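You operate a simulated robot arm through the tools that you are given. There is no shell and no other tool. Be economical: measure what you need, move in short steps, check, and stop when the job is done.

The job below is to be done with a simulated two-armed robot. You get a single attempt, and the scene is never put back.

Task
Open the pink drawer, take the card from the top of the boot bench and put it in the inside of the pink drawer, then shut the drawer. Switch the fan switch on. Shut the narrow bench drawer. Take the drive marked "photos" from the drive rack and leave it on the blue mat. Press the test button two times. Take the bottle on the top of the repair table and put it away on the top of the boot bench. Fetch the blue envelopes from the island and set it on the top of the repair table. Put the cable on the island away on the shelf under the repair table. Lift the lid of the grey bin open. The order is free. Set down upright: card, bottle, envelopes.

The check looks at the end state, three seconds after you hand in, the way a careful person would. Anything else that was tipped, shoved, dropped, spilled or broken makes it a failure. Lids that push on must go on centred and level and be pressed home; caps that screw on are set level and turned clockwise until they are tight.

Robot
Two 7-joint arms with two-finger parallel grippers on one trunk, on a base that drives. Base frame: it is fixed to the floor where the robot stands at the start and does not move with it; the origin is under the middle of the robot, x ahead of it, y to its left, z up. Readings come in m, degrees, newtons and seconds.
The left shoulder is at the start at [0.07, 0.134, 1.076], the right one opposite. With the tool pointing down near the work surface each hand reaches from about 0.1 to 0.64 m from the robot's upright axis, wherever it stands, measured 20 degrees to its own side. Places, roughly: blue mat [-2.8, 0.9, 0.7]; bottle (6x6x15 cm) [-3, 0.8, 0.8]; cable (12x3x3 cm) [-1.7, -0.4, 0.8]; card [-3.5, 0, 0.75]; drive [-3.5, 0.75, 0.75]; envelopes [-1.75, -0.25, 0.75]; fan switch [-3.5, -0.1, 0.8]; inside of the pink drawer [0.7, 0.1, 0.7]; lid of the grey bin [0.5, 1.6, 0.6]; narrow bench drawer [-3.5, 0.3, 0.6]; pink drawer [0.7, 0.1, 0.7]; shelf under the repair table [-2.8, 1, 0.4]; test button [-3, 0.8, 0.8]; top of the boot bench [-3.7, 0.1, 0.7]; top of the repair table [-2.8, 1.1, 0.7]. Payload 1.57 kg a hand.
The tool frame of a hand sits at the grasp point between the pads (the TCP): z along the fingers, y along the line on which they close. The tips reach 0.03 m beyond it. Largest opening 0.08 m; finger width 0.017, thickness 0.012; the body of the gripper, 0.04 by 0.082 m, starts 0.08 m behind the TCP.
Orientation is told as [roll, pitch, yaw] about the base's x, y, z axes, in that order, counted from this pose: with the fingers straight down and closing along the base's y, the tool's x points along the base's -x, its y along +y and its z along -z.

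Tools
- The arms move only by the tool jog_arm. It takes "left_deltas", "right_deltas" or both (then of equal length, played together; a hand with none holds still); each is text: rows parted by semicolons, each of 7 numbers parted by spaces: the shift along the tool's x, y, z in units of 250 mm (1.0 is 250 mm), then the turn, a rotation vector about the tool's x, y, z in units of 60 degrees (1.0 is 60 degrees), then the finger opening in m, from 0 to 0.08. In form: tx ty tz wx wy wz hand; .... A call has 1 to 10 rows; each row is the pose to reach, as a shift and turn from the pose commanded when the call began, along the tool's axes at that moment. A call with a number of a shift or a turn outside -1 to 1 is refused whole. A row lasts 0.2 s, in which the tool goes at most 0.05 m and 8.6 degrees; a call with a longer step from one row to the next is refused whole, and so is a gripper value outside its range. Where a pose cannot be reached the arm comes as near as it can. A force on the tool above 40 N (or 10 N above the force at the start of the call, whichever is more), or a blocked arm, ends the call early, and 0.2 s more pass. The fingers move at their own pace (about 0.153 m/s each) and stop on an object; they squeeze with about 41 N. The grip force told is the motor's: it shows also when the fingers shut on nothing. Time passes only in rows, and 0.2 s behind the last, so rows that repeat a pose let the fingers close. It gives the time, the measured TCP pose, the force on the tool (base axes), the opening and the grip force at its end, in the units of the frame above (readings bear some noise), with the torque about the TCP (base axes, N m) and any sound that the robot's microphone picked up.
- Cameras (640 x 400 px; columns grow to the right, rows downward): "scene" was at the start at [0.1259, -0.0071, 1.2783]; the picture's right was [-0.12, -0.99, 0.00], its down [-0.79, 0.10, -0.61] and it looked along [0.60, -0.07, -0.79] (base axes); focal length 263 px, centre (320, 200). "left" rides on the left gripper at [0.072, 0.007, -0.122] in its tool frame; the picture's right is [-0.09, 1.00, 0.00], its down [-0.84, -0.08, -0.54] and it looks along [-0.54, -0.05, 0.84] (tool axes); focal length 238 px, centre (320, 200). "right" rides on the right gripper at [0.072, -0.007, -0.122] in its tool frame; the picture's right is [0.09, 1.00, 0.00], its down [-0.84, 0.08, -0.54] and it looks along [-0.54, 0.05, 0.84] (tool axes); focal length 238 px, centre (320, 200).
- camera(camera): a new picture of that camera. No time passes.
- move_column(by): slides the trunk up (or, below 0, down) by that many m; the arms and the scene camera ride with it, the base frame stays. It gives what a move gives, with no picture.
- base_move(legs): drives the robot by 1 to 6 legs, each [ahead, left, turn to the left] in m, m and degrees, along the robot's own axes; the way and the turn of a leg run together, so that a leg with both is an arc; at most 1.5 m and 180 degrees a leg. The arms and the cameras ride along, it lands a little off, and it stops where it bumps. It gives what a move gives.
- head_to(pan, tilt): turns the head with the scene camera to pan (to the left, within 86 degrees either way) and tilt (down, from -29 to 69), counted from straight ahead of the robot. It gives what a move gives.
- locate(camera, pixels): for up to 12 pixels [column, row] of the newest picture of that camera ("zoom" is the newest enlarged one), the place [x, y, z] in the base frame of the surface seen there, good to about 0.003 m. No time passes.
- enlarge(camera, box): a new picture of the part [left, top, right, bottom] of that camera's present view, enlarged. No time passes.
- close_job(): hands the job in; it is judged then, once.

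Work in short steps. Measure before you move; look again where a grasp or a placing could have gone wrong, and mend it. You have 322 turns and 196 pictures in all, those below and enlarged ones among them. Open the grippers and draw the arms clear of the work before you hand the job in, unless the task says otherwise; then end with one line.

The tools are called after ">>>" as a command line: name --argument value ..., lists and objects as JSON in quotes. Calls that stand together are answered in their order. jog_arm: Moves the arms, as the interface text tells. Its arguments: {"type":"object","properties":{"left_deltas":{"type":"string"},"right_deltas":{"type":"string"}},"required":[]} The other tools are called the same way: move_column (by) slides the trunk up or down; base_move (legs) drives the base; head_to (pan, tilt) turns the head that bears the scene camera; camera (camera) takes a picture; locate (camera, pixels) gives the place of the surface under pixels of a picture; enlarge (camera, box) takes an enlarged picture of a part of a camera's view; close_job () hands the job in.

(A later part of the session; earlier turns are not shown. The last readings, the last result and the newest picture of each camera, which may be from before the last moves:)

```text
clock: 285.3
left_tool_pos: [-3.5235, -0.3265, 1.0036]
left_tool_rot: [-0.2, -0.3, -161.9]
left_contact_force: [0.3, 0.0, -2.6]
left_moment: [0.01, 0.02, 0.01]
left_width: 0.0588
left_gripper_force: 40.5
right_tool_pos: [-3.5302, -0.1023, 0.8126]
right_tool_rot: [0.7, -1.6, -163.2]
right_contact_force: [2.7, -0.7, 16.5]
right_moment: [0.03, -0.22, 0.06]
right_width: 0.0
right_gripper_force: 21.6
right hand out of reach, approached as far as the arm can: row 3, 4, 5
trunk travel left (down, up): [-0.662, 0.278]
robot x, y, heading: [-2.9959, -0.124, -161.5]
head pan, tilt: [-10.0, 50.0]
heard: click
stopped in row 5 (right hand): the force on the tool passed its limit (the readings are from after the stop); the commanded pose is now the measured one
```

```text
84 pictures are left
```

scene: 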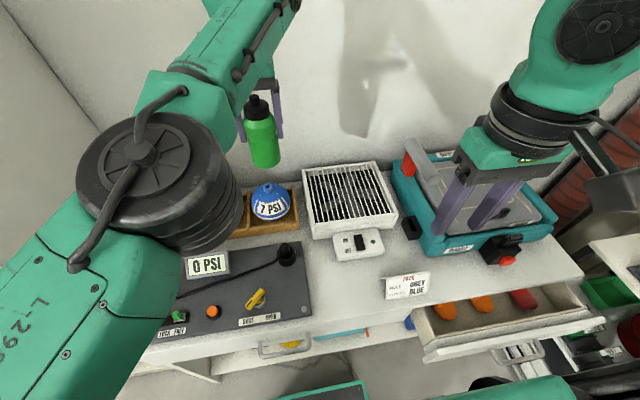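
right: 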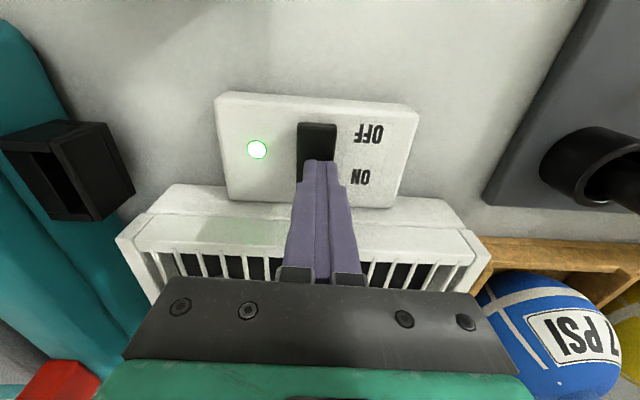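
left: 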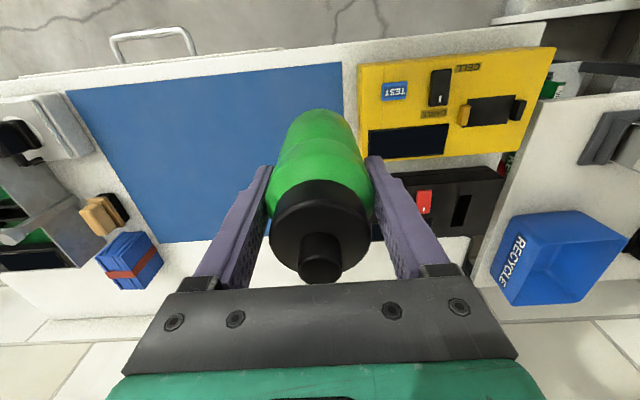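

The LED is on. I lift the right hand and measure free spots for the bottle.

>>> jog_arm --right_deltas "0 0 -0.15 0 0 0 0; 0 0 -0.3 0 0 0 0; 0 0 -0.5 0 0 0 0; 0.15 -0.1 -0.6 0 0 0 0; 0.3 -0.2 -0.7 0 0 0 0; 0.45 -0.3 -0.75 0 0 0 0; 0.6 -0.35 -0.8 0 0 0 0"

>>> camera --camera "scene"

>>> locate --camera "scene" --pixels '[[312, 310], [303, 270], [330, 275], [345, 300], [360, 275], [360, 305], [386, 300], [370, 312], [340, 325]]'

```text
refused: row 4 steps farther than a row can; nothing moved
```

```text
83 pictures are left
```

scene: 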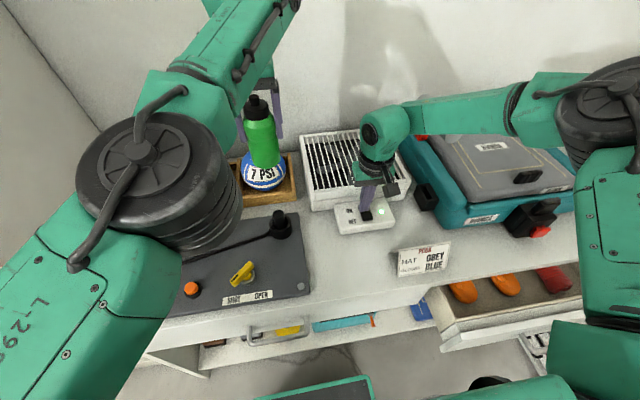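

```text
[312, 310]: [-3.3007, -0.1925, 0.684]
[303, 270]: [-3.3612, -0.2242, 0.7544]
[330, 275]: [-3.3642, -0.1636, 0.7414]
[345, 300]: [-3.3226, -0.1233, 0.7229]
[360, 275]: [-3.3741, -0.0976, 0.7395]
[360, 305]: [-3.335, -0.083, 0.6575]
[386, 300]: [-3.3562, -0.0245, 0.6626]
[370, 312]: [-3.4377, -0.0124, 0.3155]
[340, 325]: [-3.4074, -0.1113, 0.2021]
```

The bench has a free spot around (-3.40,-0.12), between plate and card. I lift the right hand first.

>>> jog_arm --right_deltas "0 0 -0.15 0 0 0 0; 0 0 -0.3 0 0 0 0; 0 0 -0.48 0 0 0 0; 0.1 -0.05 -0.6 0 0 0 0; 0.2 -0.1 -0.7 0 0 0 0; 0.35 -0.15 -0.75 0 0 0 0; 0.5 -0.2 -0.8 0 0 0 0; 0.65 -0.25 -0.8 0 0 0 0"

>>> base_move --legs '[[-0.18, 0, 0], [0, -0.155, 0]]'

>>> camera --camera "left"

```text
clock: 287.1
left_tool_pos: [-3.5262, -0.3253, 1.0028]
left_tool_rot: [-0.1, -0.2, -161.9]
left_contact_force: [0.8, 1.2, -2.7]
left_moment: [-0.02, -0.01, 0.02]
left_width: 0.0586
left_gripper_force: 40.7
right_tool_pos: [-3.3893, 0.0113, 1.0046]
right_tool_rot: [0.5, -1.4, -163.1]
right_contact_force: [0.0, -0.2, 0.8]
right_moment: [-0.02, 0.02, 0.0]
right_width: 0.0
right_gripper_force: 21.8
trunk travel left (down, up): [-0.662, 0.278]
robot x, y, heading: [-2.9951, -0.1196, -161.9]
head pan, tilt: [-10.0, 50.0]
```

```text
clock: 289.6
left_tool_pos: [-3.4055, -0.1254, 1.0011]
left_tool_rot: [-0.3, -0.2, -162.0]
left_contact_force: [-1.1, 0.1, -1.4]
left_moment: [0.0, 0.03, 0.03]
left_width: 0.0584
left_gripper_force: 40.9
right_tool_pos: [-3.2693, 0.2099, 1.0046]
right_tool_rot: [0.5, -1.3, -163.1]
right_contact_force: [-0.8, 0.2, -0.2]
right_moment: [0.01, 0.02, 0.01]
right_width: 0.0001
right_gripper_force: 21.4
trunk travel left (down, up): [-0.662, 0.278]
robot x, y, heading: [-2.8777, 0.0778, -161.8]
head pan, tilt: [-10.0, 50.0]
```

```text
82 pictures are left
```

left: 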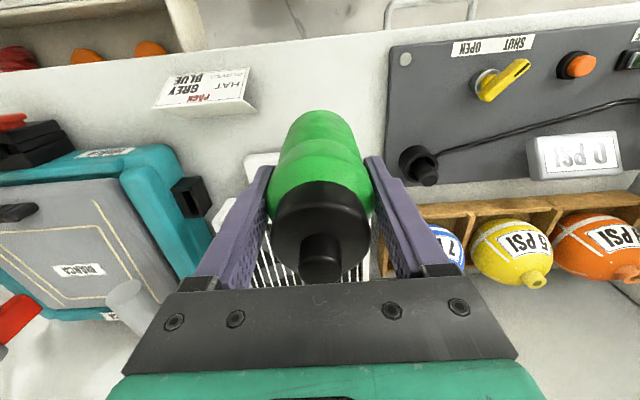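

The left hand is over the spot. I lower the bottle to the bench.

>>> jog_arm --left_deltas "0.03 0 0.15 0 0 0 0.03; 0.03 0 0.3 0 0 0 0.03; 0.03 0 0.45 0 0 0 0.03; 0.03 0 0.58 0 0 0 0.03; 0.03 0 0.67 0 0 0 0.03; 0.03 0 0.685 0 0 0 0.03; 0.03 0 0.695 0 0 0 0.03"

>>> camera --camera "left"

```text
clock: 291.1
left_tool_pos: [-3.4183, -0.1285, 0.8284]
left_tool_rot: [-0.3, 0.0, -161.9]
left_contact_force: [0.3, 0.5, -2.6]
left_moment: [0.02, 0.01, 0.01]
left_width: 0.0587
left_gripper_force: 41.2
left hand out of reach, approached as far as the arm can: row 1, 2, 3, 4, 5, 6, 7
right_tool_pos: [-3.2695, 0.2112, 1.0047]
right_tool_rot: [0.3, -1.4, -163.1]
right_contact_force: [0.7, 0.5, -0.7]
right_moment: [0.0, 0.03, 0.0]
right_width: 0.0
right_gripper_force: 22.1
trunk travel left (down, up): [-0.662, 0.278]
robot x, y, heading: [-2.8758, 0.077, -161.8]
head pan, tilt: [-10.0, 50.0]
```

```text
81 pictures are left
```

left: 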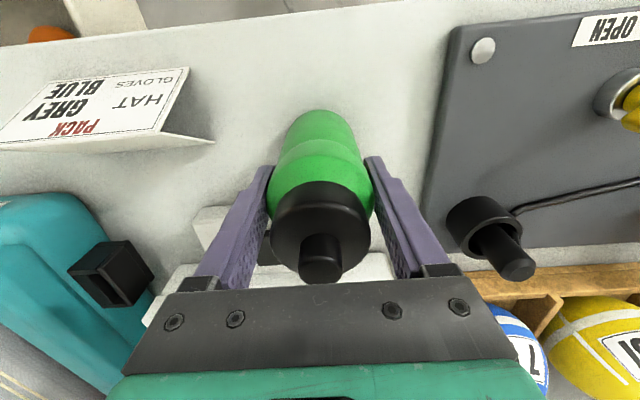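

Space is fine around it. I lower gently to contact.

>>> jog_arm --left_deltas "0 0 0.008 0 0 0 0.03; 0 0 0.014 0 0 0 0.03; 0 0 0.018 0 0 0 0.03"

```text
clock: 291.9
left_tool_pos: [-3.4178, -0.1289, 0.8253]
left_tool_rot: [-0.2, -0.3, -161.9]
left_contact_force: [-2.2, 0.7, 3.9]
left_moment: [-0.18, 0.25, -0.04]
left_width: 0.0587
left_gripper_force: 40.6
right_tool_pos: [-3.2688, 0.2114, 1.0057]
right_tool_rot: [0.3, -1.4, -163.1]
right_contact_force: [0.2, 0.0, 0.6]
right_moment: [-0.02, 0.0, -0.02]
right_width: 0.0
right_gripper_force: 21.6
trunk travel left (down, up): [-0.662, 0.278]
robot x, y, heading: [-2.8788, 0.082, -161.8]
head pan, tilt: [-10.0, 50.0]
```

Contact. I open the hand and rise straight up.

>>> jog_arm --left_deltas "0 0 0 0 0 0 0.07; 0 0 0 0 0 0 0.08; 0 0 0 0 0 0 0.08; 0 0 -0.15 0 0 0 0.08; 0 0 -0.3 0 0 0 0.08; 0 0 -0.45 0 0 0 0.08; 0 0 -0.6 0 0 0 0.08; 0 0 -0.75 0 0 0 0.08"

>>> camera --camera "left"

>>> camera --camera "scene"

```text
clock: 293.8
left_tool_pos: [-3.411, -0.13, 1.0133]
left_tool_rot: [-0.3, -0.1, -161.9]
left_contact_force: [-0.9, 0.6, 0.3]
left_moment: [0.0, 0.02, -0.01]
left_width: 0.08
left_gripper_force: 0.0
left hand out of reach, approached as far as the arm can: row 8
right_tool_pos: [-3.2684, 0.2113, 1.0061]
right_tool_rot: [0.4, -1.4, -163.2]
right_contact_force: [0.0, -0.4, -0.7]
right_moment: [0.0, 0.03, 0.0]
right_width: 0.0002
right_gripper_force: 21.5
trunk travel left (down, up): [-0.662, 0.278]
robot x, y, heading: [-2.8772, 0.081, -161.5]
head pan, tilt: [-10.0, 50.0]
```

```text
80 pictures are left
```

left: 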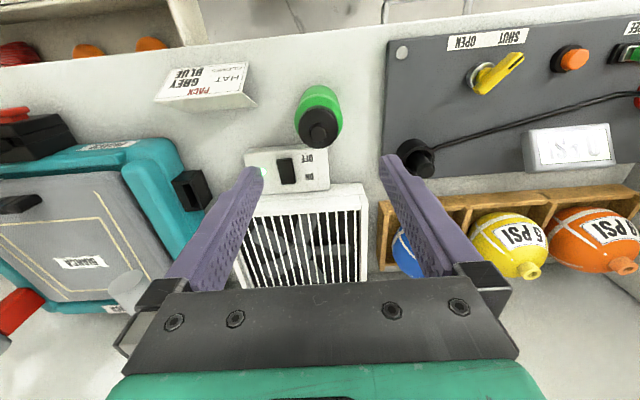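

```text
79 pictures are left
```

scene: 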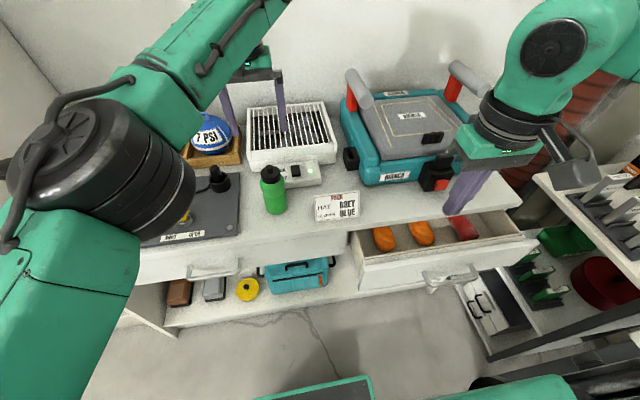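

The bottle stands. Next, the open narrow drawer: I measure its front.

>>> enlarge --camera "scene" --box '[340, 200, 560, 310]'

>>> locate --camera "zoom" --pixels '[[60, 190], [560, 120], [300, 155], [300, 175], [60, 240], [320, 215], [250, 215], [300, 130], [400, 160], [200, 185], [345, 245]]'

```text
2.91 times, centred on (450, 255) of scene
```

zoom: 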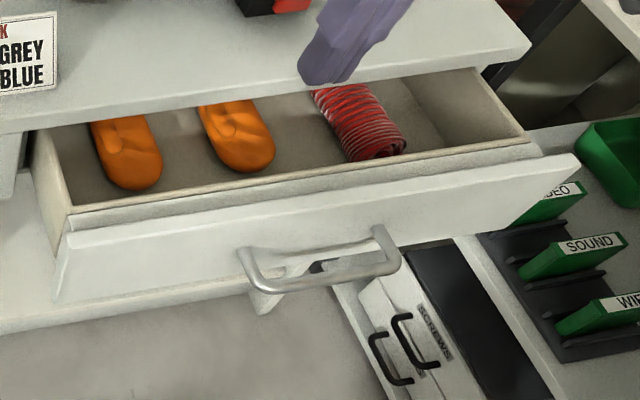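

```text
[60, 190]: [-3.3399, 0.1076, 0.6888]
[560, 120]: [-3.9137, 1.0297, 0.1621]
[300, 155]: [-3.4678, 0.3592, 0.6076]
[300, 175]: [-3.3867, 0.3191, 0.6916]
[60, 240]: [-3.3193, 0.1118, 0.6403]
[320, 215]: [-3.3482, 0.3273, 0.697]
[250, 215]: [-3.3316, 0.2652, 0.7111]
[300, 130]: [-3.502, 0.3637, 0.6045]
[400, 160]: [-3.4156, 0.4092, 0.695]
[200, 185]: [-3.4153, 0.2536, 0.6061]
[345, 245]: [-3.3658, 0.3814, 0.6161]
```

The drawer front is at d≈-3.08 with its top at z 0.70, and it closes at d≈-3.20. I place the closed right hand in front of it, just above its handle.

>>> base_move --legs '[[-0.05, 0, 0], [0, -0.12, 0]]'

>>> jog_arm --right_deltas "0 0 0.16 0.003 -0.01 0 0; 0 0 0.32 0.005 -0.02 0 0; 0 0 0.48 0.006 -0.023 0 0; 0 0 0.64 0.006 -0.023 0 0; 0 0 0.8 0.006 -0.023 0 0; 0 0 0.96 0.006 -0.023 0 0"

>>> camera --camera "right"

>>> camera --camera "scene"

```text
clock: 295.5
left_tool_pos: [-3.4012, -0.004, 1.012]
left_tool_rot: [-0.3, -0.3, -161.7]
left_contact_force: [0.3, 0.4, 0.5]
left_moment: [0.0, -0.05, 0.01]
left_width: 0.08
left_gripper_force: 0.0
right_tool_pos: [-3.2578, 0.3381, 1.0059]
right_tool_rot: [0.4, -1.5, -163.0]
right_contact_force: [0.4, 0.5, 0.3]
right_moment: [-0.01, -0.02, -0.01]
right_width: 0.0001
right_gripper_force: 21.2
trunk travel left (down, up): [-0.662, 0.278]
robot x, y, heading: [-2.8633, 0.2034, -161.6]
head pan, tilt: [-10.0, 50.0]
```

```text
clock: 296.9
left_tool_pos: [-3.4028, -0.0026, 1.0111]
left_tool_rot: [-0.3, -0.1, -161.7]
left_contact_force: [-0.7, -0.7, -0.7]
left_moment: [-0.02, 0.0, -0.01]
left_width: 0.0799
left_gripper_force: 0.0
right_tool_pos: [-3.2626, 0.3344, 0.7656]
right_tool_rot: [0.1, -2.8, -162.9]
right_contact_force: [0.7, -0.7, -0.5]
right_moment: [0.01, 0.0, 0.01]
right_width: 0.0
right_gripper_force: 21.4
trunk travel left (down, up): [-0.662, 0.278]
robot x, y, heading: [-2.8669, 0.2081, -161.5]
head pan, tilt: [-10.0, 50.0]
```

```text
77 pictures are left
```

right: 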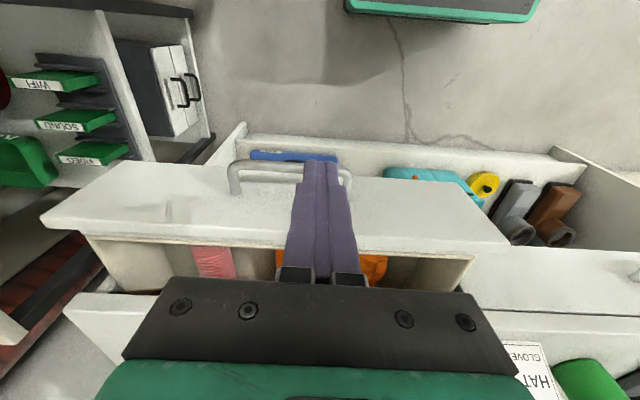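

```text
76 pictures are left
```

scene: 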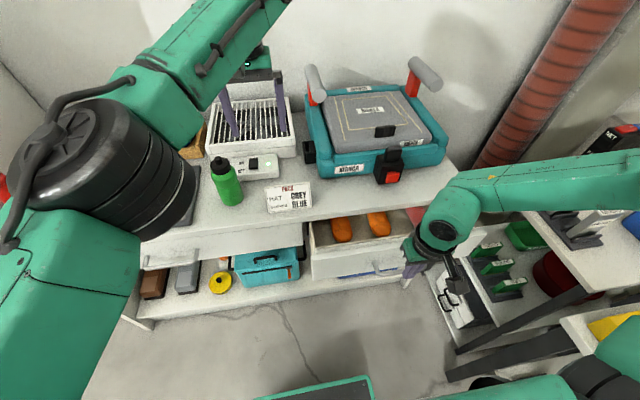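

I check the handle height before lowering further.

>>> locate --camera "right" --pixels '[[265, 167], [235, 185], [347, 180], [270, 215], [240, 240], [420, 235]]'

```text
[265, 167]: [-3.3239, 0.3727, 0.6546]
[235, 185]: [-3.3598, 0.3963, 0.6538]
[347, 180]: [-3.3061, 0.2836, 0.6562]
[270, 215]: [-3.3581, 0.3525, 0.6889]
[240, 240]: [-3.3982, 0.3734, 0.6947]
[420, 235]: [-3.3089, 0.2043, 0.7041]
```

Handle top is z 0.656, so tips at 0.672 clear it and push on the drawer front's upper edge. I lower and push forward.

>>> jog_arm --right_deltas "0 0 0.13 0 0 0 0; 0 0 0.254 0 0 0 0; -0.1 0 0.254 0 0 0 0; -0.2 0 0.254 0 0 0 0; -0.3 0 0.254 0 0 0 0; -0.4 0 0.254 0 0 0 0; -0.5 0 0.254 0 0 0 0; -0.6 0 0.254 0 0 0 0; -0.7 0 0.254 0 0 0 0; -0.76 0 0.254 0 0 0 0"

>>> camera --camera "right"

```text
clock: 299.1
left_tool_pos: [-3.4016, -0.0022, 1.012]
left_tool_rot: [-0.3, -0.2, -161.8]
left_contact_force: [0.3, -0.5, 0.9]
left_moment: [0.02, 0.01, -0.01]
left_width: 0.0802
left_gripper_force: 0.1
right_tool_pos: [-3.4113, 0.3038, 0.7416]
right_tool_rot: [0.1, -2.9, -163.0]
right_contact_force: [0.5, 0.4, 0.1]
right_moment: [0.04, -0.02, 0.01]
right_width: 0.0
right_gripper_force: 21.1
right hand out of reach, approached as far as the arm can: row 7, 8, 9, 10
trunk travel left (down, up): [-0.662, 0.278]
robot x, y, heading: [-2.8664, 0.2032, -161.0]
head pan, tilt: [-10.0, 50.0]
```

```text
75 pictures are left
```

right: 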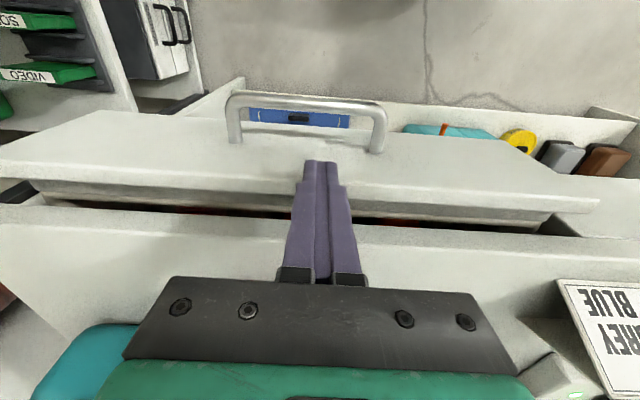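

The arm ran out of reach and rode up over the front edge; the drawer is partly in. I back the hand off, lower it again, and use the base to finish the push.

>>> jog_arm --right_deltas "0 0 -0.05 0 0 0 0; 0.15 0 -0.05 0 0 0 0; 0.3 0 -0.05 0 0 0 0; 0.45 0 -0.02 0 0 0 0; 0.5 0 0.08 0 0 0 0; 0.5 0 0.16 0 0 0 0; 0.5 0 0.16 0 0 0 0"

>>> camera --camera "right"

>>> locate --camera "right" --pixels '[[300, 170], [260, 190], [200, 200], [230, 230], [400, 190], [300, 130]]'

```text
clock: 300.7
left_tool_pos: [-3.4012, -0.0026, 1.0126]
left_tool_rot: [-0.4, -0.2, -161.6]
left_contact_force: [0.7, 0.3, -0.4]
left_moment: [-0.03, 0.0, 0.01]
left_width: 0.08
left_gripper_force: 0.2
right_tool_pos: [-3.2965, 0.3356, 0.6966]
right_tool_rot: [0.0, -2.8, -163.0]
right_contact_force: [0.1, -0.6, 0.1]
right_moment: [0.01, 0.0, 0.0]
right_width: 0.0
right_gripper_force: 21.3
trunk travel left (down, up): [-0.662, 0.278]
robot x, y, heading: [-2.8646, 0.2083, -161.6]
head pan, tilt: [-10.0, 50.0]
```

```text
74 pictures are left
```

right: 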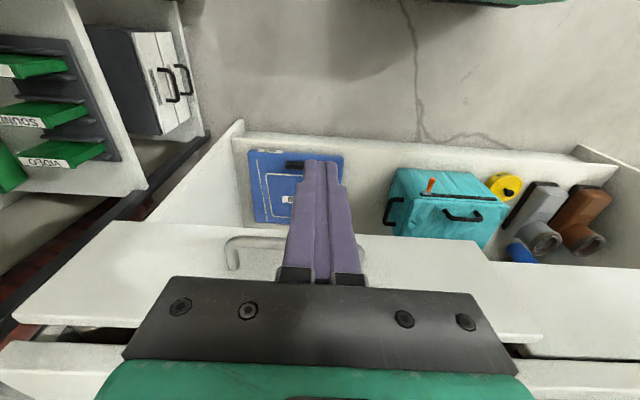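

```text
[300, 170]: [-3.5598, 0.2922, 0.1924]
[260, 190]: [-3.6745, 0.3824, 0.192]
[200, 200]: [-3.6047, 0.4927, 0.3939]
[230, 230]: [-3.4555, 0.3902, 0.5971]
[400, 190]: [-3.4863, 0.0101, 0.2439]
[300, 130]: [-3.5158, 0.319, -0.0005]
```

The hand is back in front of the drawer at z 0.697. I push by driving the base forward.

>>> base_move --legs '[[0.14, 0, 0]]'

>>> camera --camera "right"

```text
clock: 302.1
left_tool_pos: [-3.5363, -0.0502, 1.0113]
left_tool_rot: [-0.3, -0.2, -161.6]
left_contact_force: [-0.1, 0.0, 0.1]
left_moment: [-0.03, 0.04, -0.02]
left_width: 0.0801
left_gripper_force: 0.0
right_tool_pos: [-3.4319, 0.2881, 0.6985]
right_tool_rot: [0.1, -2.8, -162.7]
right_contact_force: [0.3, -0.6, 0.7]
right_moment: [-0.04, -0.01, -0.04]
right_width: 0.0
right_gripper_force: 21.4
trunk travel left (down, up): [-0.662, 0.278]
robot x, y, heading: [-3.0017, 0.1574, -161.1]
head pan, tilt: [-10.0, 50.0]
```

```text
73 pictures are left
```

right: 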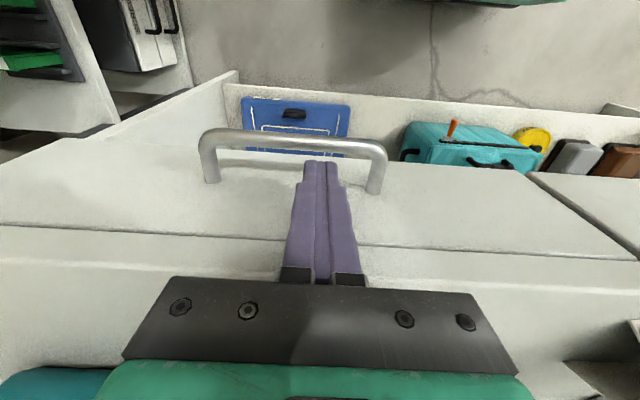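

The drawer is nearly flush. I push the last bit.

>>> base_move --legs '[[0.025, 0, 0]]'

>>> camera --camera "right"

>>> locate --camera "right" --pixels '[[200, 210], [150, 190], [560, 210], [610, 220], [450, 200], [480, 230]]'

```text
clock: 303.0
left_tool_pos: [-3.5593, -0.0558, 1.0119]
left_tool_rot: [-0.3, -0.2, -161.7]
left_contact_force: [-0.1, 0.1, -0.6]
left_moment: [0.03, 0.03, -0.02]
left_width: 0.0803
left_gripper_force: 0.0
right_tool_pos: [-3.4451, 0.2843, 0.694]
right_tool_rot: [-0.1, -1.3, -162.8]
right_contact_force: [3.0, 1.0, 0.2]
right_moment: [-0.02, 0.02, 0.06]
right_width: 0.0004
right_gripper_force: 20.8
trunk travel left (down, up): [-0.662, 0.278]
robot x, y, heading: [-3.0233, 0.1516, -161.4]
head pan, tilt: [-10.0, 50.0]
stopped in leg 1: the force on the tool passed its limit (the readings are from after the stop); the commanded pose is now the measured one
```

```text
72 pictures are left
```

right: 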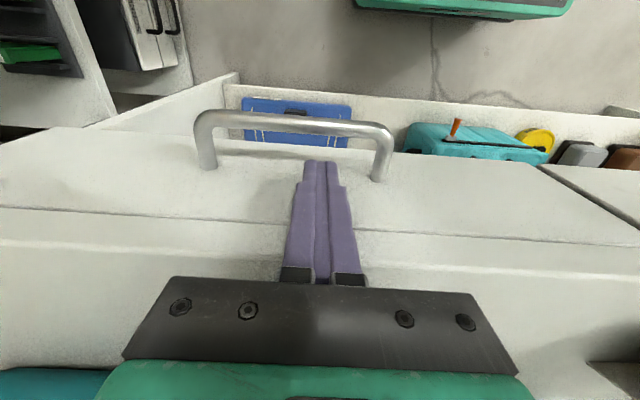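

```text
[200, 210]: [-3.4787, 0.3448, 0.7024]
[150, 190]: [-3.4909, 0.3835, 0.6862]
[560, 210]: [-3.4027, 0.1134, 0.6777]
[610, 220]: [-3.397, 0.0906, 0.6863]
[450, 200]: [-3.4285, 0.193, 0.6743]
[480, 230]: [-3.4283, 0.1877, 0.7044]
```

The drawer is flush with its neighbour (d≈-3.20). I back off, raise the right hand, and line it up with the card.

>>> base_move --legs '[[-0.1, 0, 0]]'

>>> jog_arm --right_deltas "0 0 -0.17 0 0.02 0 0; 0 0 -0.34 0 0.02 0 0.02; 0 0 -0.51 0 0.02 0 0.04; 0 0 -0.68 0 0.02 0 0.06; 0 0 -0.85 0 0.02 0 0.08; 0 0 -1 0 0.02 0 0.08"

>>> base_move --legs '[[0, 0.13, 0]]'

>>> jog_arm --right_deltas "0 0 0 0 0 0.13 0.08; 0 0 0 0 0 0.26 0.08; 0 0 0 0 0 0.39 0.08; 0 0 0 0 0 0.52 0.08; 0 0 0 0 0 0.65 0.08; 0 0 0 0 0 0.76 0.08"

>>> jog_arm --right_deltas "0 0 0 0 0 0.13 0.08; 0 0 0 0 0 0.26 0.08; 0 0 0 0 0 0.39 0.08; 0 0 0 0 0 0.52 0.08; 0 0 0 0 0 0.65 0.08; 0 0 0 0 0 0.76 0.08"

>>> camera --camera "right"

>>> camera --camera "scene"

```text
clock: 304.1
left_tool_pos: [-3.4658, -0.0252, 1.0116]
left_tool_rot: [-0.3, -0.1, -161.6]
left_contact_force: [0.3, 0.3, -0.1]
left_moment: [-0.01, 0.01, 0.0]
left_width: 0.0799
left_gripper_force: 0.1
right_tool_pos: [-3.3517, 0.3155, 0.6943]
right_tool_rot: [-0.2, -1.4, -162.6]
right_contact_force: [0.4, 1.0, 0.8]
right_moment: [0.03, -0.04, 0.02]
right_width: 0.0
right_gripper_force: 21.4
trunk travel left (down, up): [-0.662, 0.278]
robot x, y, heading: [-2.9298, 0.1841, -161.6]
head pan, tilt: [-10.0, 50.0]
```

```text
clock: 305.6
left_tool_pos: [-3.4649, -0.0247, 1.0128]
left_tool_rot: [-0.3, -0.2, -161.6]
left_contact_force: [-0.4, 0.5, -0.3]
left_moment: [0.03, -0.02, 0.02]
left_width: 0.0802
left_gripper_force: 0.1
right_tool_pos: [-3.3443, 0.3191, 0.944]
right_tool_rot: [-0.2, -0.2, -162.7]
right_contact_force: [0.1, 0.4, -0.5]
right_moment: [0.0, -0.03, 0.01]
right_width: 0.0799
right_gripper_force: 0.1
trunk travel left (down, up): [-0.662, 0.278]
robot x, y, heading: [-2.9269, 0.1842, -161.2]
head pan, tilt: [-10.0, 50.0]
```

```text
clock: 306.8
left_tool_pos: [-3.4255, -0.1464, 1.0117]
left_tool_rot: [-0.3, -0.1, -161.8]
left_contact_force: [-0.7, -0.5, 0.0]
left_moment: [-0.02, 0.01, -0.02]
left_width: 0.08
left_gripper_force: 0.1
right_tool_pos: [-3.3047, 0.1974, 0.9414]
right_tool_rot: [-0.2, -0.1, -162.9]
right_contact_force: [-0.4, 0.1, -0.4]
right_moment: [-0.03, -0.03, -0.03]
right_width: 0.0802
right_gripper_force: 0.0
trunk travel left (down, up): [-0.662, 0.278]
robot x, y, heading: [-2.8898, 0.0597, -161.4]
head pan, tilt: [-10.0, 50.0]
```

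```text
clock: 308.2
left_tool_pos: [-3.4243, -0.1473, 1.0114]
left_tool_rot: [-0.4, -0.2, -161.8]
left_contact_force: [-0.1, -0.3, -0.6]
left_moment: [0.0, -0.02, -0.01]
left_width: 0.0801
left_gripper_force: 0.1
right_tool_pos: [-3.3038, 0.1973, 0.9425]
right_tool_rot: [0.1, -0.3, 151.3]
right_contact_force: [-0.4, -0.8, 0.0]
right_moment: [0.01, 0.04, -0.01]
right_width: 0.0801
right_gripper_force: 0.0
trunk travel left (down, up): [-0.662, 0.278]
robot x, y, heading: [-2.8883, 0.0587, -161.3]
head pan, tilt: [-10.0, 50.0]
```

```text
clock: 309.6
left_tool_pos: [-3.424, -0.1471, 1.0117]
left_tool_rot: [-0.3, -0.2, -161.8]
left_contact_force: [0.3, 0.3, 0.8]
left_moment: [-0.02, 0.0, 0.0]
left_width: 0.08
left_gripper_force: 0.1
right_tool_pos: [-3.3035, 0.1964, 0.9429]
right_tool_rot: [0.1, -0.1, 105.8]
right_contact_force: [0.1, -0.3, 0.3]
right_moment: [0.04, -0.01, 0.01]
right_width: 0.0799
right_gripper_force: 0.1
trunk travel left (down, up): [-0.662, 0.278]
robot x, y, heading: [-2.8835, 0.0591, -161.4]
head pan, tilt: [-10.0, 50.0]
```

```text
71 pictures are left
```

right: 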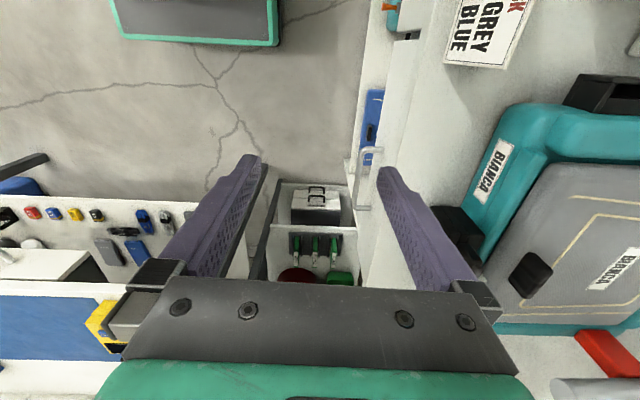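

```text
70 pictures are left
```

scene: 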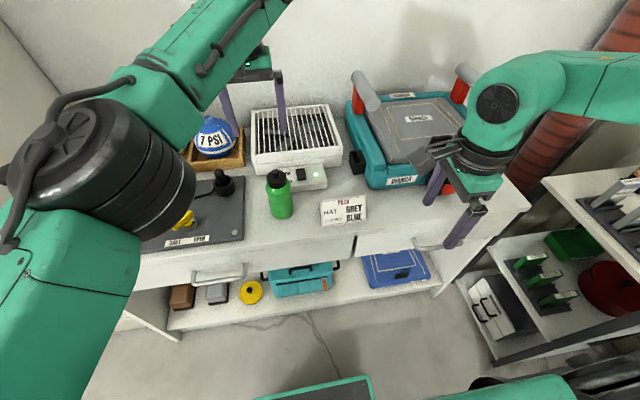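

The hand now closes along the bench depth. I measure the card's ridge and feet.

>>> enlarge --camera "scene" --box '[310, 185, 380, 235]'

>>> locate --camera "zoom" --pixels '[[110, 125], [300, 110], [500, 100], [125, 310], [310, 310], [505, 275], [100, 160], [220, 112], [400, 105]]'

>>> locate --camera "right" --pixels '[[450, 30], [480, 40], [510, 60], [448, 60], [478, 68]]'

```text
8.00 times, centred on (345, 210) of scene
```

zoom: 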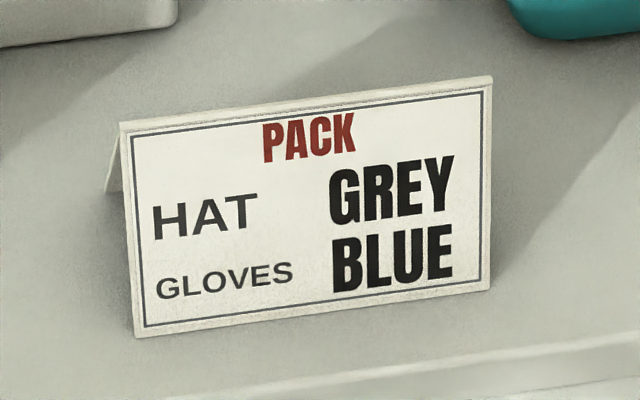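

```text
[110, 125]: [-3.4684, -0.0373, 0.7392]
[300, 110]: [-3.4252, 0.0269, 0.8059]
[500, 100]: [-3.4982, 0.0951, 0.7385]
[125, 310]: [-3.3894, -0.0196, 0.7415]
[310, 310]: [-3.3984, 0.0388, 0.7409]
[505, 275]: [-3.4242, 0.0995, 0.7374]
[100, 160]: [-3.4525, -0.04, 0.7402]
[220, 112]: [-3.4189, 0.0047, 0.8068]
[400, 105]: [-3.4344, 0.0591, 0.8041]
```

```text
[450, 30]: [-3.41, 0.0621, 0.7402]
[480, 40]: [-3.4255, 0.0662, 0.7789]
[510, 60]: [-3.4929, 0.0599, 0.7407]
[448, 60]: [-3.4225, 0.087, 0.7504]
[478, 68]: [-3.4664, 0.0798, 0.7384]
```

The ridge runs exactly along the hand's axis, centred at (-3.4255,0.028), z 0.807, with feet 5.8 cm apart. I move the right hand over it and the left hand aside.

>>> jog_arm --right_deltas "0.1 0.13 0 0 0 0 0.08; 0.2 0.26 0 0 0 0 0.08; 0.3 0.39 0 0 0 0 0.08; 0.4 0.52 0 0 0 0 0.08; 0.515 0.653 0 0 0 0 0.08; 0.515 0.653 0 0 0 0 0.08" --left_deltas "0.05 0.08 0 0 0 0 0.08; 0.1 0.16 0 0 0 0 0.08; 0.15 0.24 0 0 0 0 0.08; 0.2 0.32 0 0 0 0 0.08; 0.25 0.4 0 0 0 0 0.08; 0.25 0.4 0 0 0 0 0.08"

>>> camera --camera "right"

```text
clock: 311.0
left_tool_pos: [-3.334, -0.2222, 1.0125]
left_tool_rot: [-0.1, -0.2, -161.8]
left_contact_force: [0.3, 1.0, 0.2]
left_moment: [0.03, 0.0, -0.03]
left_width: 0.0799
left_gripper_force: 0.1
right_tool_pos: [-3.4191, 0.0378, 0.9443]
right_tool_rot: [0.3, -0.1, 105.8]
right_contact_force: [0.0, 0.4, -0.2]
right_moment: [0.01, 0.03, -0.05]
right_width: 0.0797
right_gripper_force: 0.1
right hand out of reach, approached as far as the arm can: row 5, 6
trunk travel left (down, up): [-0.662, 0.278]
robot x, y, heading: [-2.8869, 0.0595, -161.5]
head pan, tilt: [-10.0, 50.0]
```

```text
68 pictures are left
```

right: 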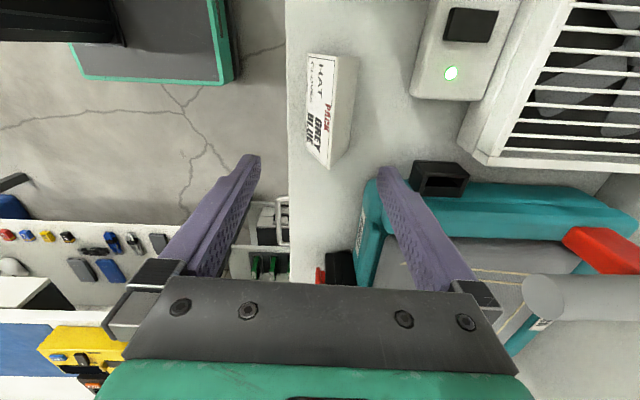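

I descend over the card, with the tips stopping about 1 cm above the bench.

>>> jog_arm --right_deltas "0.03 0.035 0.16 0 0 0 0.075; 0.03 0.035 0.32 0 0 0 0.075; 0.03 0.035 0.48 0 0 0 0.075; 0.03 0.035 0.6 0 0 0 0.075; 0.03 0.035 0.67 0 0 0 0.075; 0.03 0.035 0.67 0 0 0 0.075"

>>> camera --camera "right"

```text
clock: 312.4
left_tool_pos: [-3.3341, -0.2231, 1.0117]
left_tool_rot: [-0.3, -0.2, -161.8]
left_contact_force: [0.7, -0.2, -0.6]
left_moment: [0.02, 0.01, 0.0]
left_width: 0.0799
left_gripper_force: 0.0
right_tool_pos: [-3.3987, 0.0704, 0.8054]
right_tool_rot: [0.3, -0.1, 106.0]
right_contact_force: [0.0, 0.6, -0.2]
right_moment: [-0.01, 0.02, -0.04]
right_width: 0.0749
right_gripper_force: 0.1
right hand out of reach, approached as far as the arm can: row 1, 2, 3, 4, 5, 6
trunk travel left (down, up): [-0.662, 0.278]
robot x, y, heading: [-2.8855, 0.06, -161.1]
head pan, tilt: [-10.0, 50.0]
```

```text
67 pictures are left
```

right: 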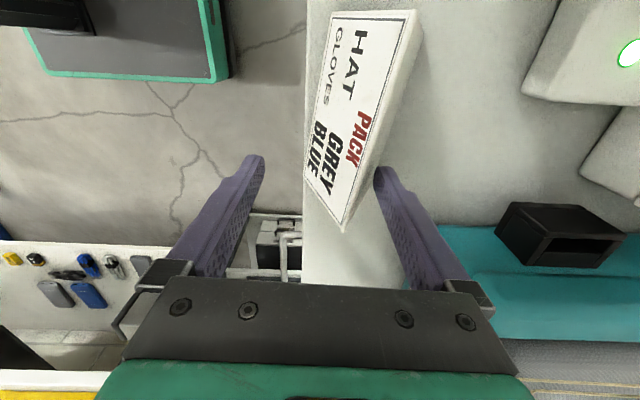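

Reach ran out and the hand drifted. I raise it clear, then move the base closer.

>>> jog_arm --right_deltas "0 0 -0.17 0 0 0 0.08; 0 0 -0.34 0 0 0 0.08; 0 0 -0.4 0 0 0 0.08"

>>> base_move --legs '[[0.08, 0, 0], [0, 0.03, 0]]'

```text
clock: 313.2
left_tool_pos: [-3.3336, -0.2231, 1.013]
left_tool_rot: [-0.4, -0.1, -161.8]
left_contact_force: [-0.6, -0.1, -0.6]
left_moment: [-0.01, -0.02, 0.01]
left_width: 0.0799
left_gripper_force: 0.0
right_tool_pos: [-3.397, 0.0698, 0.9061]
right_tool_rot: [0.2, -0.2, 106.0]
right_contact_force: [-0.1, -0.9, 0.1]
right_moment: [-0.02, -0.01, 0.0]
right_width: 0.0801
right_gripper_force: 0.0
trunk travel left (down, up): [-0.662, 0.278]
robot x, y, heading: [-2.8891, 0.0599, -161.5]
head pan, tilt: [-10.0, 50.0]
```

```text
clock: 314.7
left_tool_pos: [-3.3998, -0.2748, 1.0128]
left_tool_rot: [-0.1, -0.2, -161.7]
left_contact_force: [0.3, -0.2, -0.5]
left_moment: [-0.05, 0.0, 0.0]
left_width: 0.08
left_gripper_force: 0.0
right_tool_pos: [-3.4636, 0.0177, 0.9064]
right_tool_rot: [0.3, 0.0, 106.0]
right_contact_force: [0.2, 0.8, 0.2]
right_moment: [-0.03, 0.01, 0.0]
right_width: 0.08
right_gripper_force: 0.0
trunk travel left (down, up): [-0.662, 0.278]
robot x, y, heading: [-2.9554, 0.0055, -161.2]
head pan, tilt: [-10.0, 50.0]
```

Now I shift 4 cm towards the robot to centre on the ridge, then descend.

>>> jog_arm --right_deltas "0 -0.08 0 0 0 0 0.075; 0 -0.158 0 0 0 0 0.075; 0 -0.158 0.12 0 0 0 0.075; 0 -0.158 0.24 0 0 0 0.075; 0 -0.158 0.36 0 0 0 0.075; 0 -0.158 0.45 0 0 0 0.075; 0 -0.158 0.5 0 0 0 0.075; 0 -0.158 0.5 0 0 0 0.075"

>>> camera --camera "right"

>>> enlarge --camera "scene" --box '[270, 150, 430, 260]'

```text
clock: 316.5
left_tool_pos: [-3.4004, -0.2764, 1.0115]
left_tool_rot: [-0.3, -0.2, -161.7]
left_contact_force: [0.2, 0.0, -0.1]
left_moment: [-0.02, 0.0, 0.0]
left_width: 0.08
left_gripper_force: 0.0
right_tool_pos: [-3.4271, 0.0255, 0.7812]
right_tool_rot: [0.2, -0.2, 106.0]
right_contact_force: [-0.1, 0.1, -0.2]
right_moment: [0.01, -0.02, 0.02]
right_width: 0.0751
right_gripper_force: 0.1
trunk travel left (down, up): [-0.662, 0.278]
robot x, y, heading: [-2.9575, 0.0091, -161.3]
head pan, tilt: [-10.0, 50.0]
```

```text
66 pictures are left
```

right: 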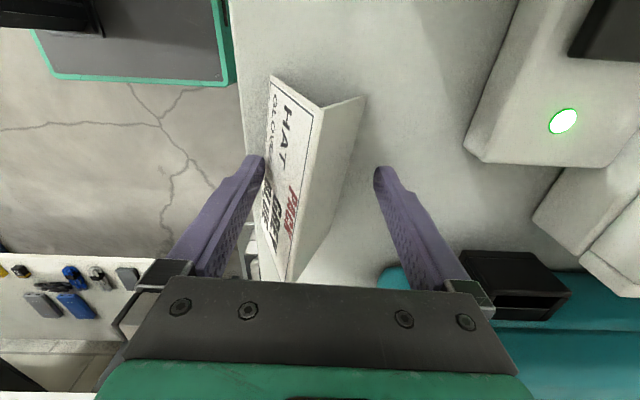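

```text
3.64 times, centred on (350, 205) of scene
```

zoom: 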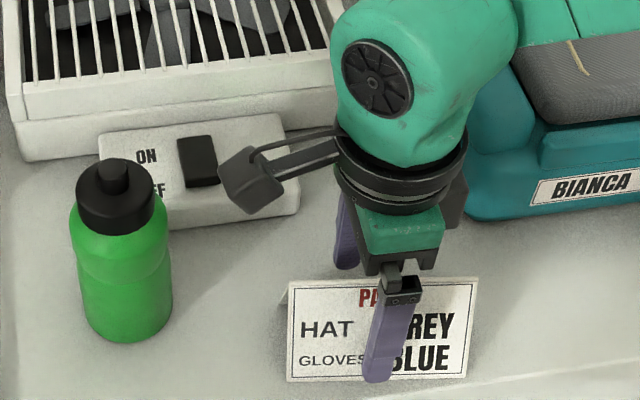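

The fingers straddle the tent centrally. I close gently and look.

>>> jog_arm --right_deltas "0 0 0 0 0 0 0.06; 0 0 0 0 0 0 0.05; 0 0 0 0 0 0 0.04; 0 0 0 0 0 0 0.03; 0 0 0 0 0 0 0.02"

>>> camera --camera "right"

```text
clock: 317.7
left_tool_pos: [-3.4, -0.2772, 1.013]
left_tool_rot: [-0.3, -0.2, -161.6]
left_contact_force: [0.0, 0.1, -0.3]
left_moment: [0.02, -0.02, -0.01]
left_width: 0.08
left_gripper_force: 0.1
right_tool_pos: [-3.4277, 0.0253, 0.7817]
right_tool_rot: [0.3, -0.2, 106.0]
right_contact_force: [-1.2, -0.9, 4.8]
right_moment: [0.04, 0.01, -0.11]
right_width: 0.0493
right_gripper_force: 40.9
trunk travel left (down, up): [-0.662, 0.278]
robot x, y, heading: [-2.955, 0.0064, -161.5]
head pan, tilt: [-10.0, 50.0]
```

```text
64 pictures are left
```

right: 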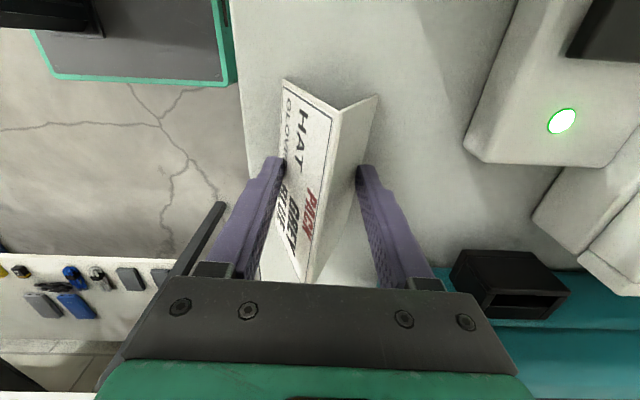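

Held at 4.9 cm width. I lift 2 cm slowly and check it comes along.

>>> jog_arm --right_deltas "0 0 -0.03 0 0 0 0.02; 0 0 -0.06 0 0 0 0.02; 0 0 -0.1 0 0 0 0.02; 0 0 -0.16 0 0 0 0.02"

>>> camera --camera "right"

>>> enlarge --camera "scene" --box '[270, 150, 430, 260]'

```text
clock: 318.7
left_tool_pos: [-3.3981, -0.2769, 1.0114]
left_tool_rot: [-0.4, -0.2, -161.7]
left_contact_force: [1.3, -0.7, -0.2]
left_moment: [0.0, 0.02, -0.01]
left_width: 0.0797
left_gripper_force: 0.0
right_tool_pos: [-3.4262, 0.0249, 0.8206]
right_tool_rot: [0.3, -0.1, 105.9]
right_contact_force: [-0.7, 0.3, -0.4]
right_moment: [-0.02, -0.01, -0.01]
right_width: 0.0489
right_gripper_force: 41.3
trunk travel left (down, up): [-0.662, 0.278]
robot x, y, heading: [-2.9555, 0.007, -161.2]
head pan, tilt: [-10.0, 50.0]
```

```text
63 pictures are left
```

right: 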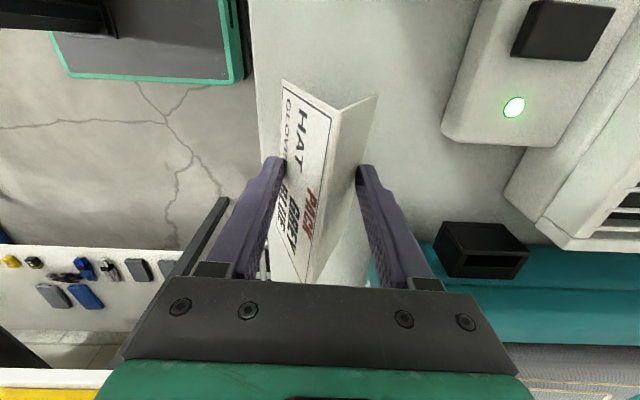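

```text
3.64 times, centred on (350, 205) of scene
```

zoom: 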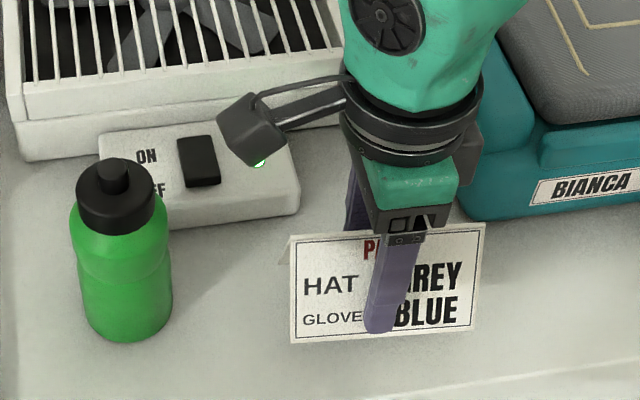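

The card is securely held. I lift it well clear, back away from the bench, and turn towards the drive rack.

>>> jog_arm --right_deltas "0 0 -0.17 0 0 0 0.02; 0 0 -0.34 0 0 0 0.02; 0 0 -0.51 0 0 0 0.02; 0 0 -0.6 0 0 0 0.02"

>>> base_move --legs '[[-0.21, 0, 0], [0, 0, -74.5], [0.3, 0.12, 0]]'

>>> head_to --pan 20 --tilt 45

>>> camera --camera "scene"

```text
clock: 319.7
left_tool_pos: [-3.4, -0.2775, 1.0129]
left_tool_rot: [-0.4, -0.2, -161.7]
left_contact_force: [-0.6, -0.6, 0.1]
left_moment: [0.0, -0.03, -0.02]
left_width: 0.08
left_gripper_force: 0.0
right_tool_pos: [-3.4253, 0.024, 0.9716]
right_tool_rot: [0.3, -0.1, 105.9]
right_contact_force: [0.5, 0.9, 0.6]
right_moment: [0.02, -0.02, -0.01]
right_width: 0.0488
right_gripper_force: 40.5
trunk travel left (down, up): [-0.662, 0.278]
robot x, y, heading: [-2.953, 0.0102, -161.2]
head pan, tilt: [-10.0, 50.0]
```

```text
clock: 326.3
left_tool_pos: [-3.4168, 0.6065, 1.0126]
left_tool_rot: [-0.4, -0.2, 123.9]
left_contact_force: [-0.2, -0.6, 0.1]
left_moment: [0.04, 0.0, 0.0]
left_width: 0.0803
left_gripper_force: 0.0
right_tool_pos: [-3.1327, 0.7118, 0.9706]
right_tool_rot: [0.1, -0.1, 31.6]
right_contact_force: [0.8, -0.9, 0.8]
right_moment: [0.0, -0.01, 0.02]
right_width: 0.0468
right_gripper_force: 41.0
trunk travel left (down, up): [-0.662, 0.278]
robot x, y, heading: [-3.0225, 0.2511, 124.0]
head pan, tilt: [-10.0, 50.0]
```

```text
clock: 327.3
left_tool_pos: [-3.4176, 0.6058, 1.0116]
left_tool_rot: [-0.3, -0.1, 123.9]
left_contact_force: [0.6, 0.5, 1.2]
left_moment: [-0.02, -0.01, -0.01]
left_width: 0.0799
left_gripper_force: 0.1
right_tool_pos: [-3.1328, 0.7109, 0.9694]
right_tool_rot: [0.1, -0.1, 31.7]
right_contact_force: [0.4, 0.2, -0.3]
right_moment: [-0.03, 0.03, 0.0]
right_width: 0.0467
right_gripper_force: 40.9
trunk travel left (down, up): [-0.662, 0.278]
robot x, y, heading: [-3.0242, 0.2535, 124.2]
head pan, tilt: [20.0, 45.0]
```

```text
61 pictures are left
```

scene: 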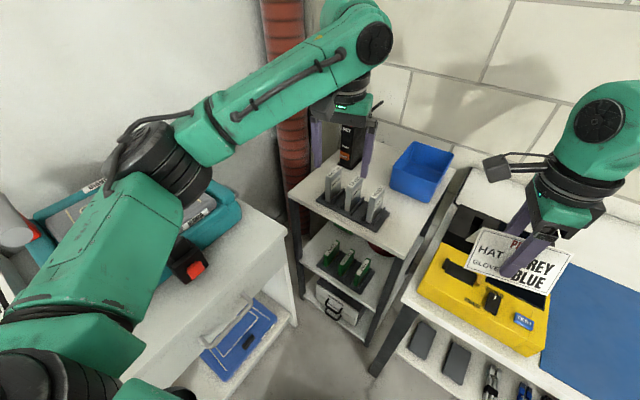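

The card is still held (it settled ~2 mm). I enlarge the rack and measure the PHOTOS drive.

>>> enlarge --camera "scene" --box '[305, 150, 405, 230]'

>>> locate --camera "zoom" --pixels '[[135, 130], [185, 115], [160, 120], [170, 180], [200, 270], [250, 230], [270, 190], [395, 270], [160, 230], [480, 300]]'

```text
5.00 times, centred on (355, 190) of scene
```

zoom: 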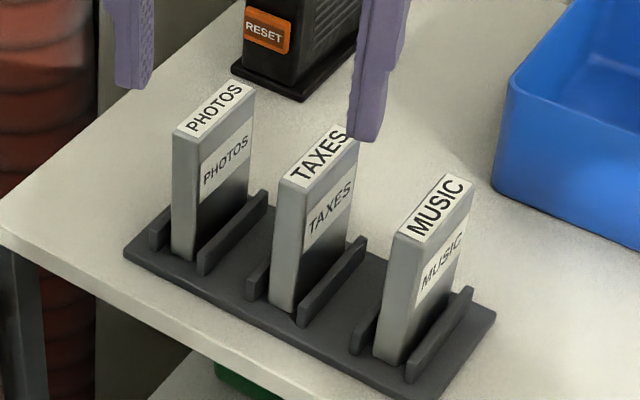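

```text
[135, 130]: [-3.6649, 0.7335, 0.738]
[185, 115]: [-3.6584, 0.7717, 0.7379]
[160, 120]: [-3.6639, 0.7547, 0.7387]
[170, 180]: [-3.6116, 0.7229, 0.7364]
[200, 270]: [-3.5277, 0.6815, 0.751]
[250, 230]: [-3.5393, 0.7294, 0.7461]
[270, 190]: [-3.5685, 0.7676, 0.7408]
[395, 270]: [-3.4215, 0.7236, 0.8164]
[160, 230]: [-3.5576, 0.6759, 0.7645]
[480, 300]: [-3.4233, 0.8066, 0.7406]
```

>>> locate --camera "zoom" --pixels '[[180, 130], [200, 122], [220, 105], [245, 90], [195, 135], [190, 200], [225, 165], [245, 105], [320, 155], [430, 200]]'

>>> camera --camera "left"

```text
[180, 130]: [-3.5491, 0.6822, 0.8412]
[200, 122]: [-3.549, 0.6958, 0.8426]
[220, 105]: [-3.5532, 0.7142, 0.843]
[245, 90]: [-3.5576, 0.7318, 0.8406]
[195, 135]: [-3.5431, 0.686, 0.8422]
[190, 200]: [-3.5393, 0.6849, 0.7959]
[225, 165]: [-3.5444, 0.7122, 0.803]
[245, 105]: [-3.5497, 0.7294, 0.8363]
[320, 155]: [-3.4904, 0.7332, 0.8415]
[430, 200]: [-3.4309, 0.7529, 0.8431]
```

```text
59 pictures are left
```

left: 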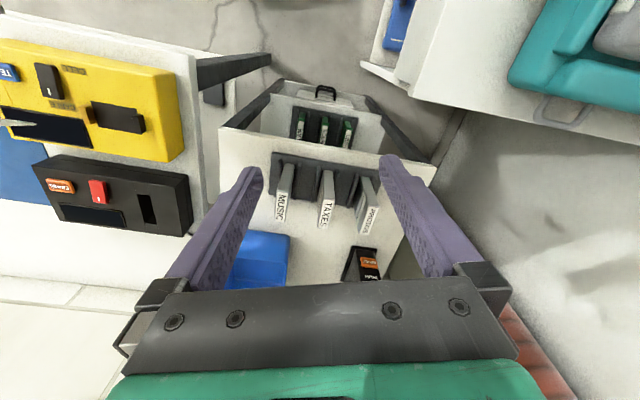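

The PHOTOS drive is at (-3.5505,0.707), top z 0.842, long axis at heading ~100°. I move 12 cm closer and turn the left hand to match, with a narrow opening so the neighbour isn't touched.

>>> base_move --legs '[[0.12, 0, 0]]'

>>> jog_arm --left_deltas "0 0 0 0 0 0.13 0.04; 0 0 0 0 0 0.26 0.04; 0 0 0 0 0 0.39 0.04; 0 0 0 0 0 0.4 0.04"

>>> camera --camera "left"

```text
clock: 328.5
left_tool_pos: [-3.4836, 0.7065, 1.0122]
left_tool_rot: [-0.3, -0.2, 123.8]
left_contact_force: [0.5, 0.0, 0.8]
left_moment: [0.02, 0.02, -0.01]
left_width: 0.0801
left_gripper_force: 0.0
right_tool_pos: [-3.2, 0.811, 0.9704]
right_tool_rot: [0.3, -0.3, 31.5]
right_contact_force: [0.6, -0.3, -0.9]
right_moment: [0.02, -0.04, 0.03]
right_width: 0.0465
right_gripper_force: 41.5
trunk travel left (down, up): [-0.662, 0.278]
robot x, y, heading: [-3.0911, 0.351, 124.0]
head pan, tilt: [20.0, 45.0]
```

```text
clock: 329.5
left_tool_pos: [-3.4835, 0.7079, 1.0116]
left_tool_rot: [-0.1, -0.3, 99.6]
left_contact_force: [-0.1, 1.6, -0.2]
left_moment: [0.02, 0.02, 0.0]
left_width: 0.0401
left_gripper_force: 0.0
right_tool_pos: [-3.2013, 0.8121, 0.971]
right_tool_rot: [0.3, -0.2, 31.6]
right_contact_force: [-0.1, -0.6, -0.6]
right_moment: [0.02, 0.01, 0.0]
right_width: 0.046
right_gripper_force: 41.1
trunk travel left (down, up): [-0.662, 0.278]
robot x, y, heading: [-3.0867, 0.3524, 124.2]
head pan, tilt: [20.0, 45.0]
```

```text
58 pictures are left
```

left: 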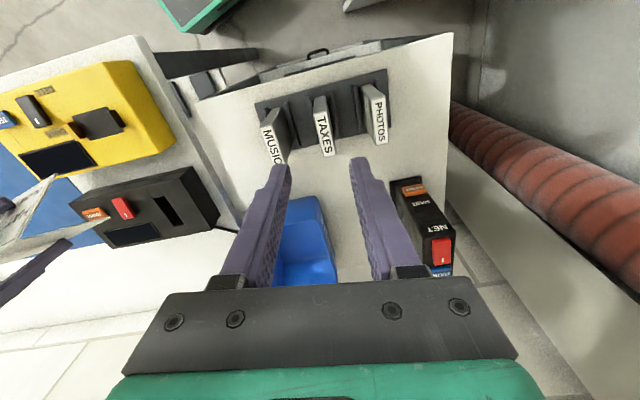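

I re-measure the drive's top from the hand camera.

>>> locate --camera "left" --pixels '[[376, 100], [380, 120], [383, 138], [373, 118], [386, 118], [323, 130], [318, 145]]'

```text
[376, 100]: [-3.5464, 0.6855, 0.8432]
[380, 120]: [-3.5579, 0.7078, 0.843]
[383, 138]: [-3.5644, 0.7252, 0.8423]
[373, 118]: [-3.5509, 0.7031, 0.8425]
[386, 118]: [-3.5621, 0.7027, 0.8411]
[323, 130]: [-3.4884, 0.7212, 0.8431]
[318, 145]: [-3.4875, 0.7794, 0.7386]
```

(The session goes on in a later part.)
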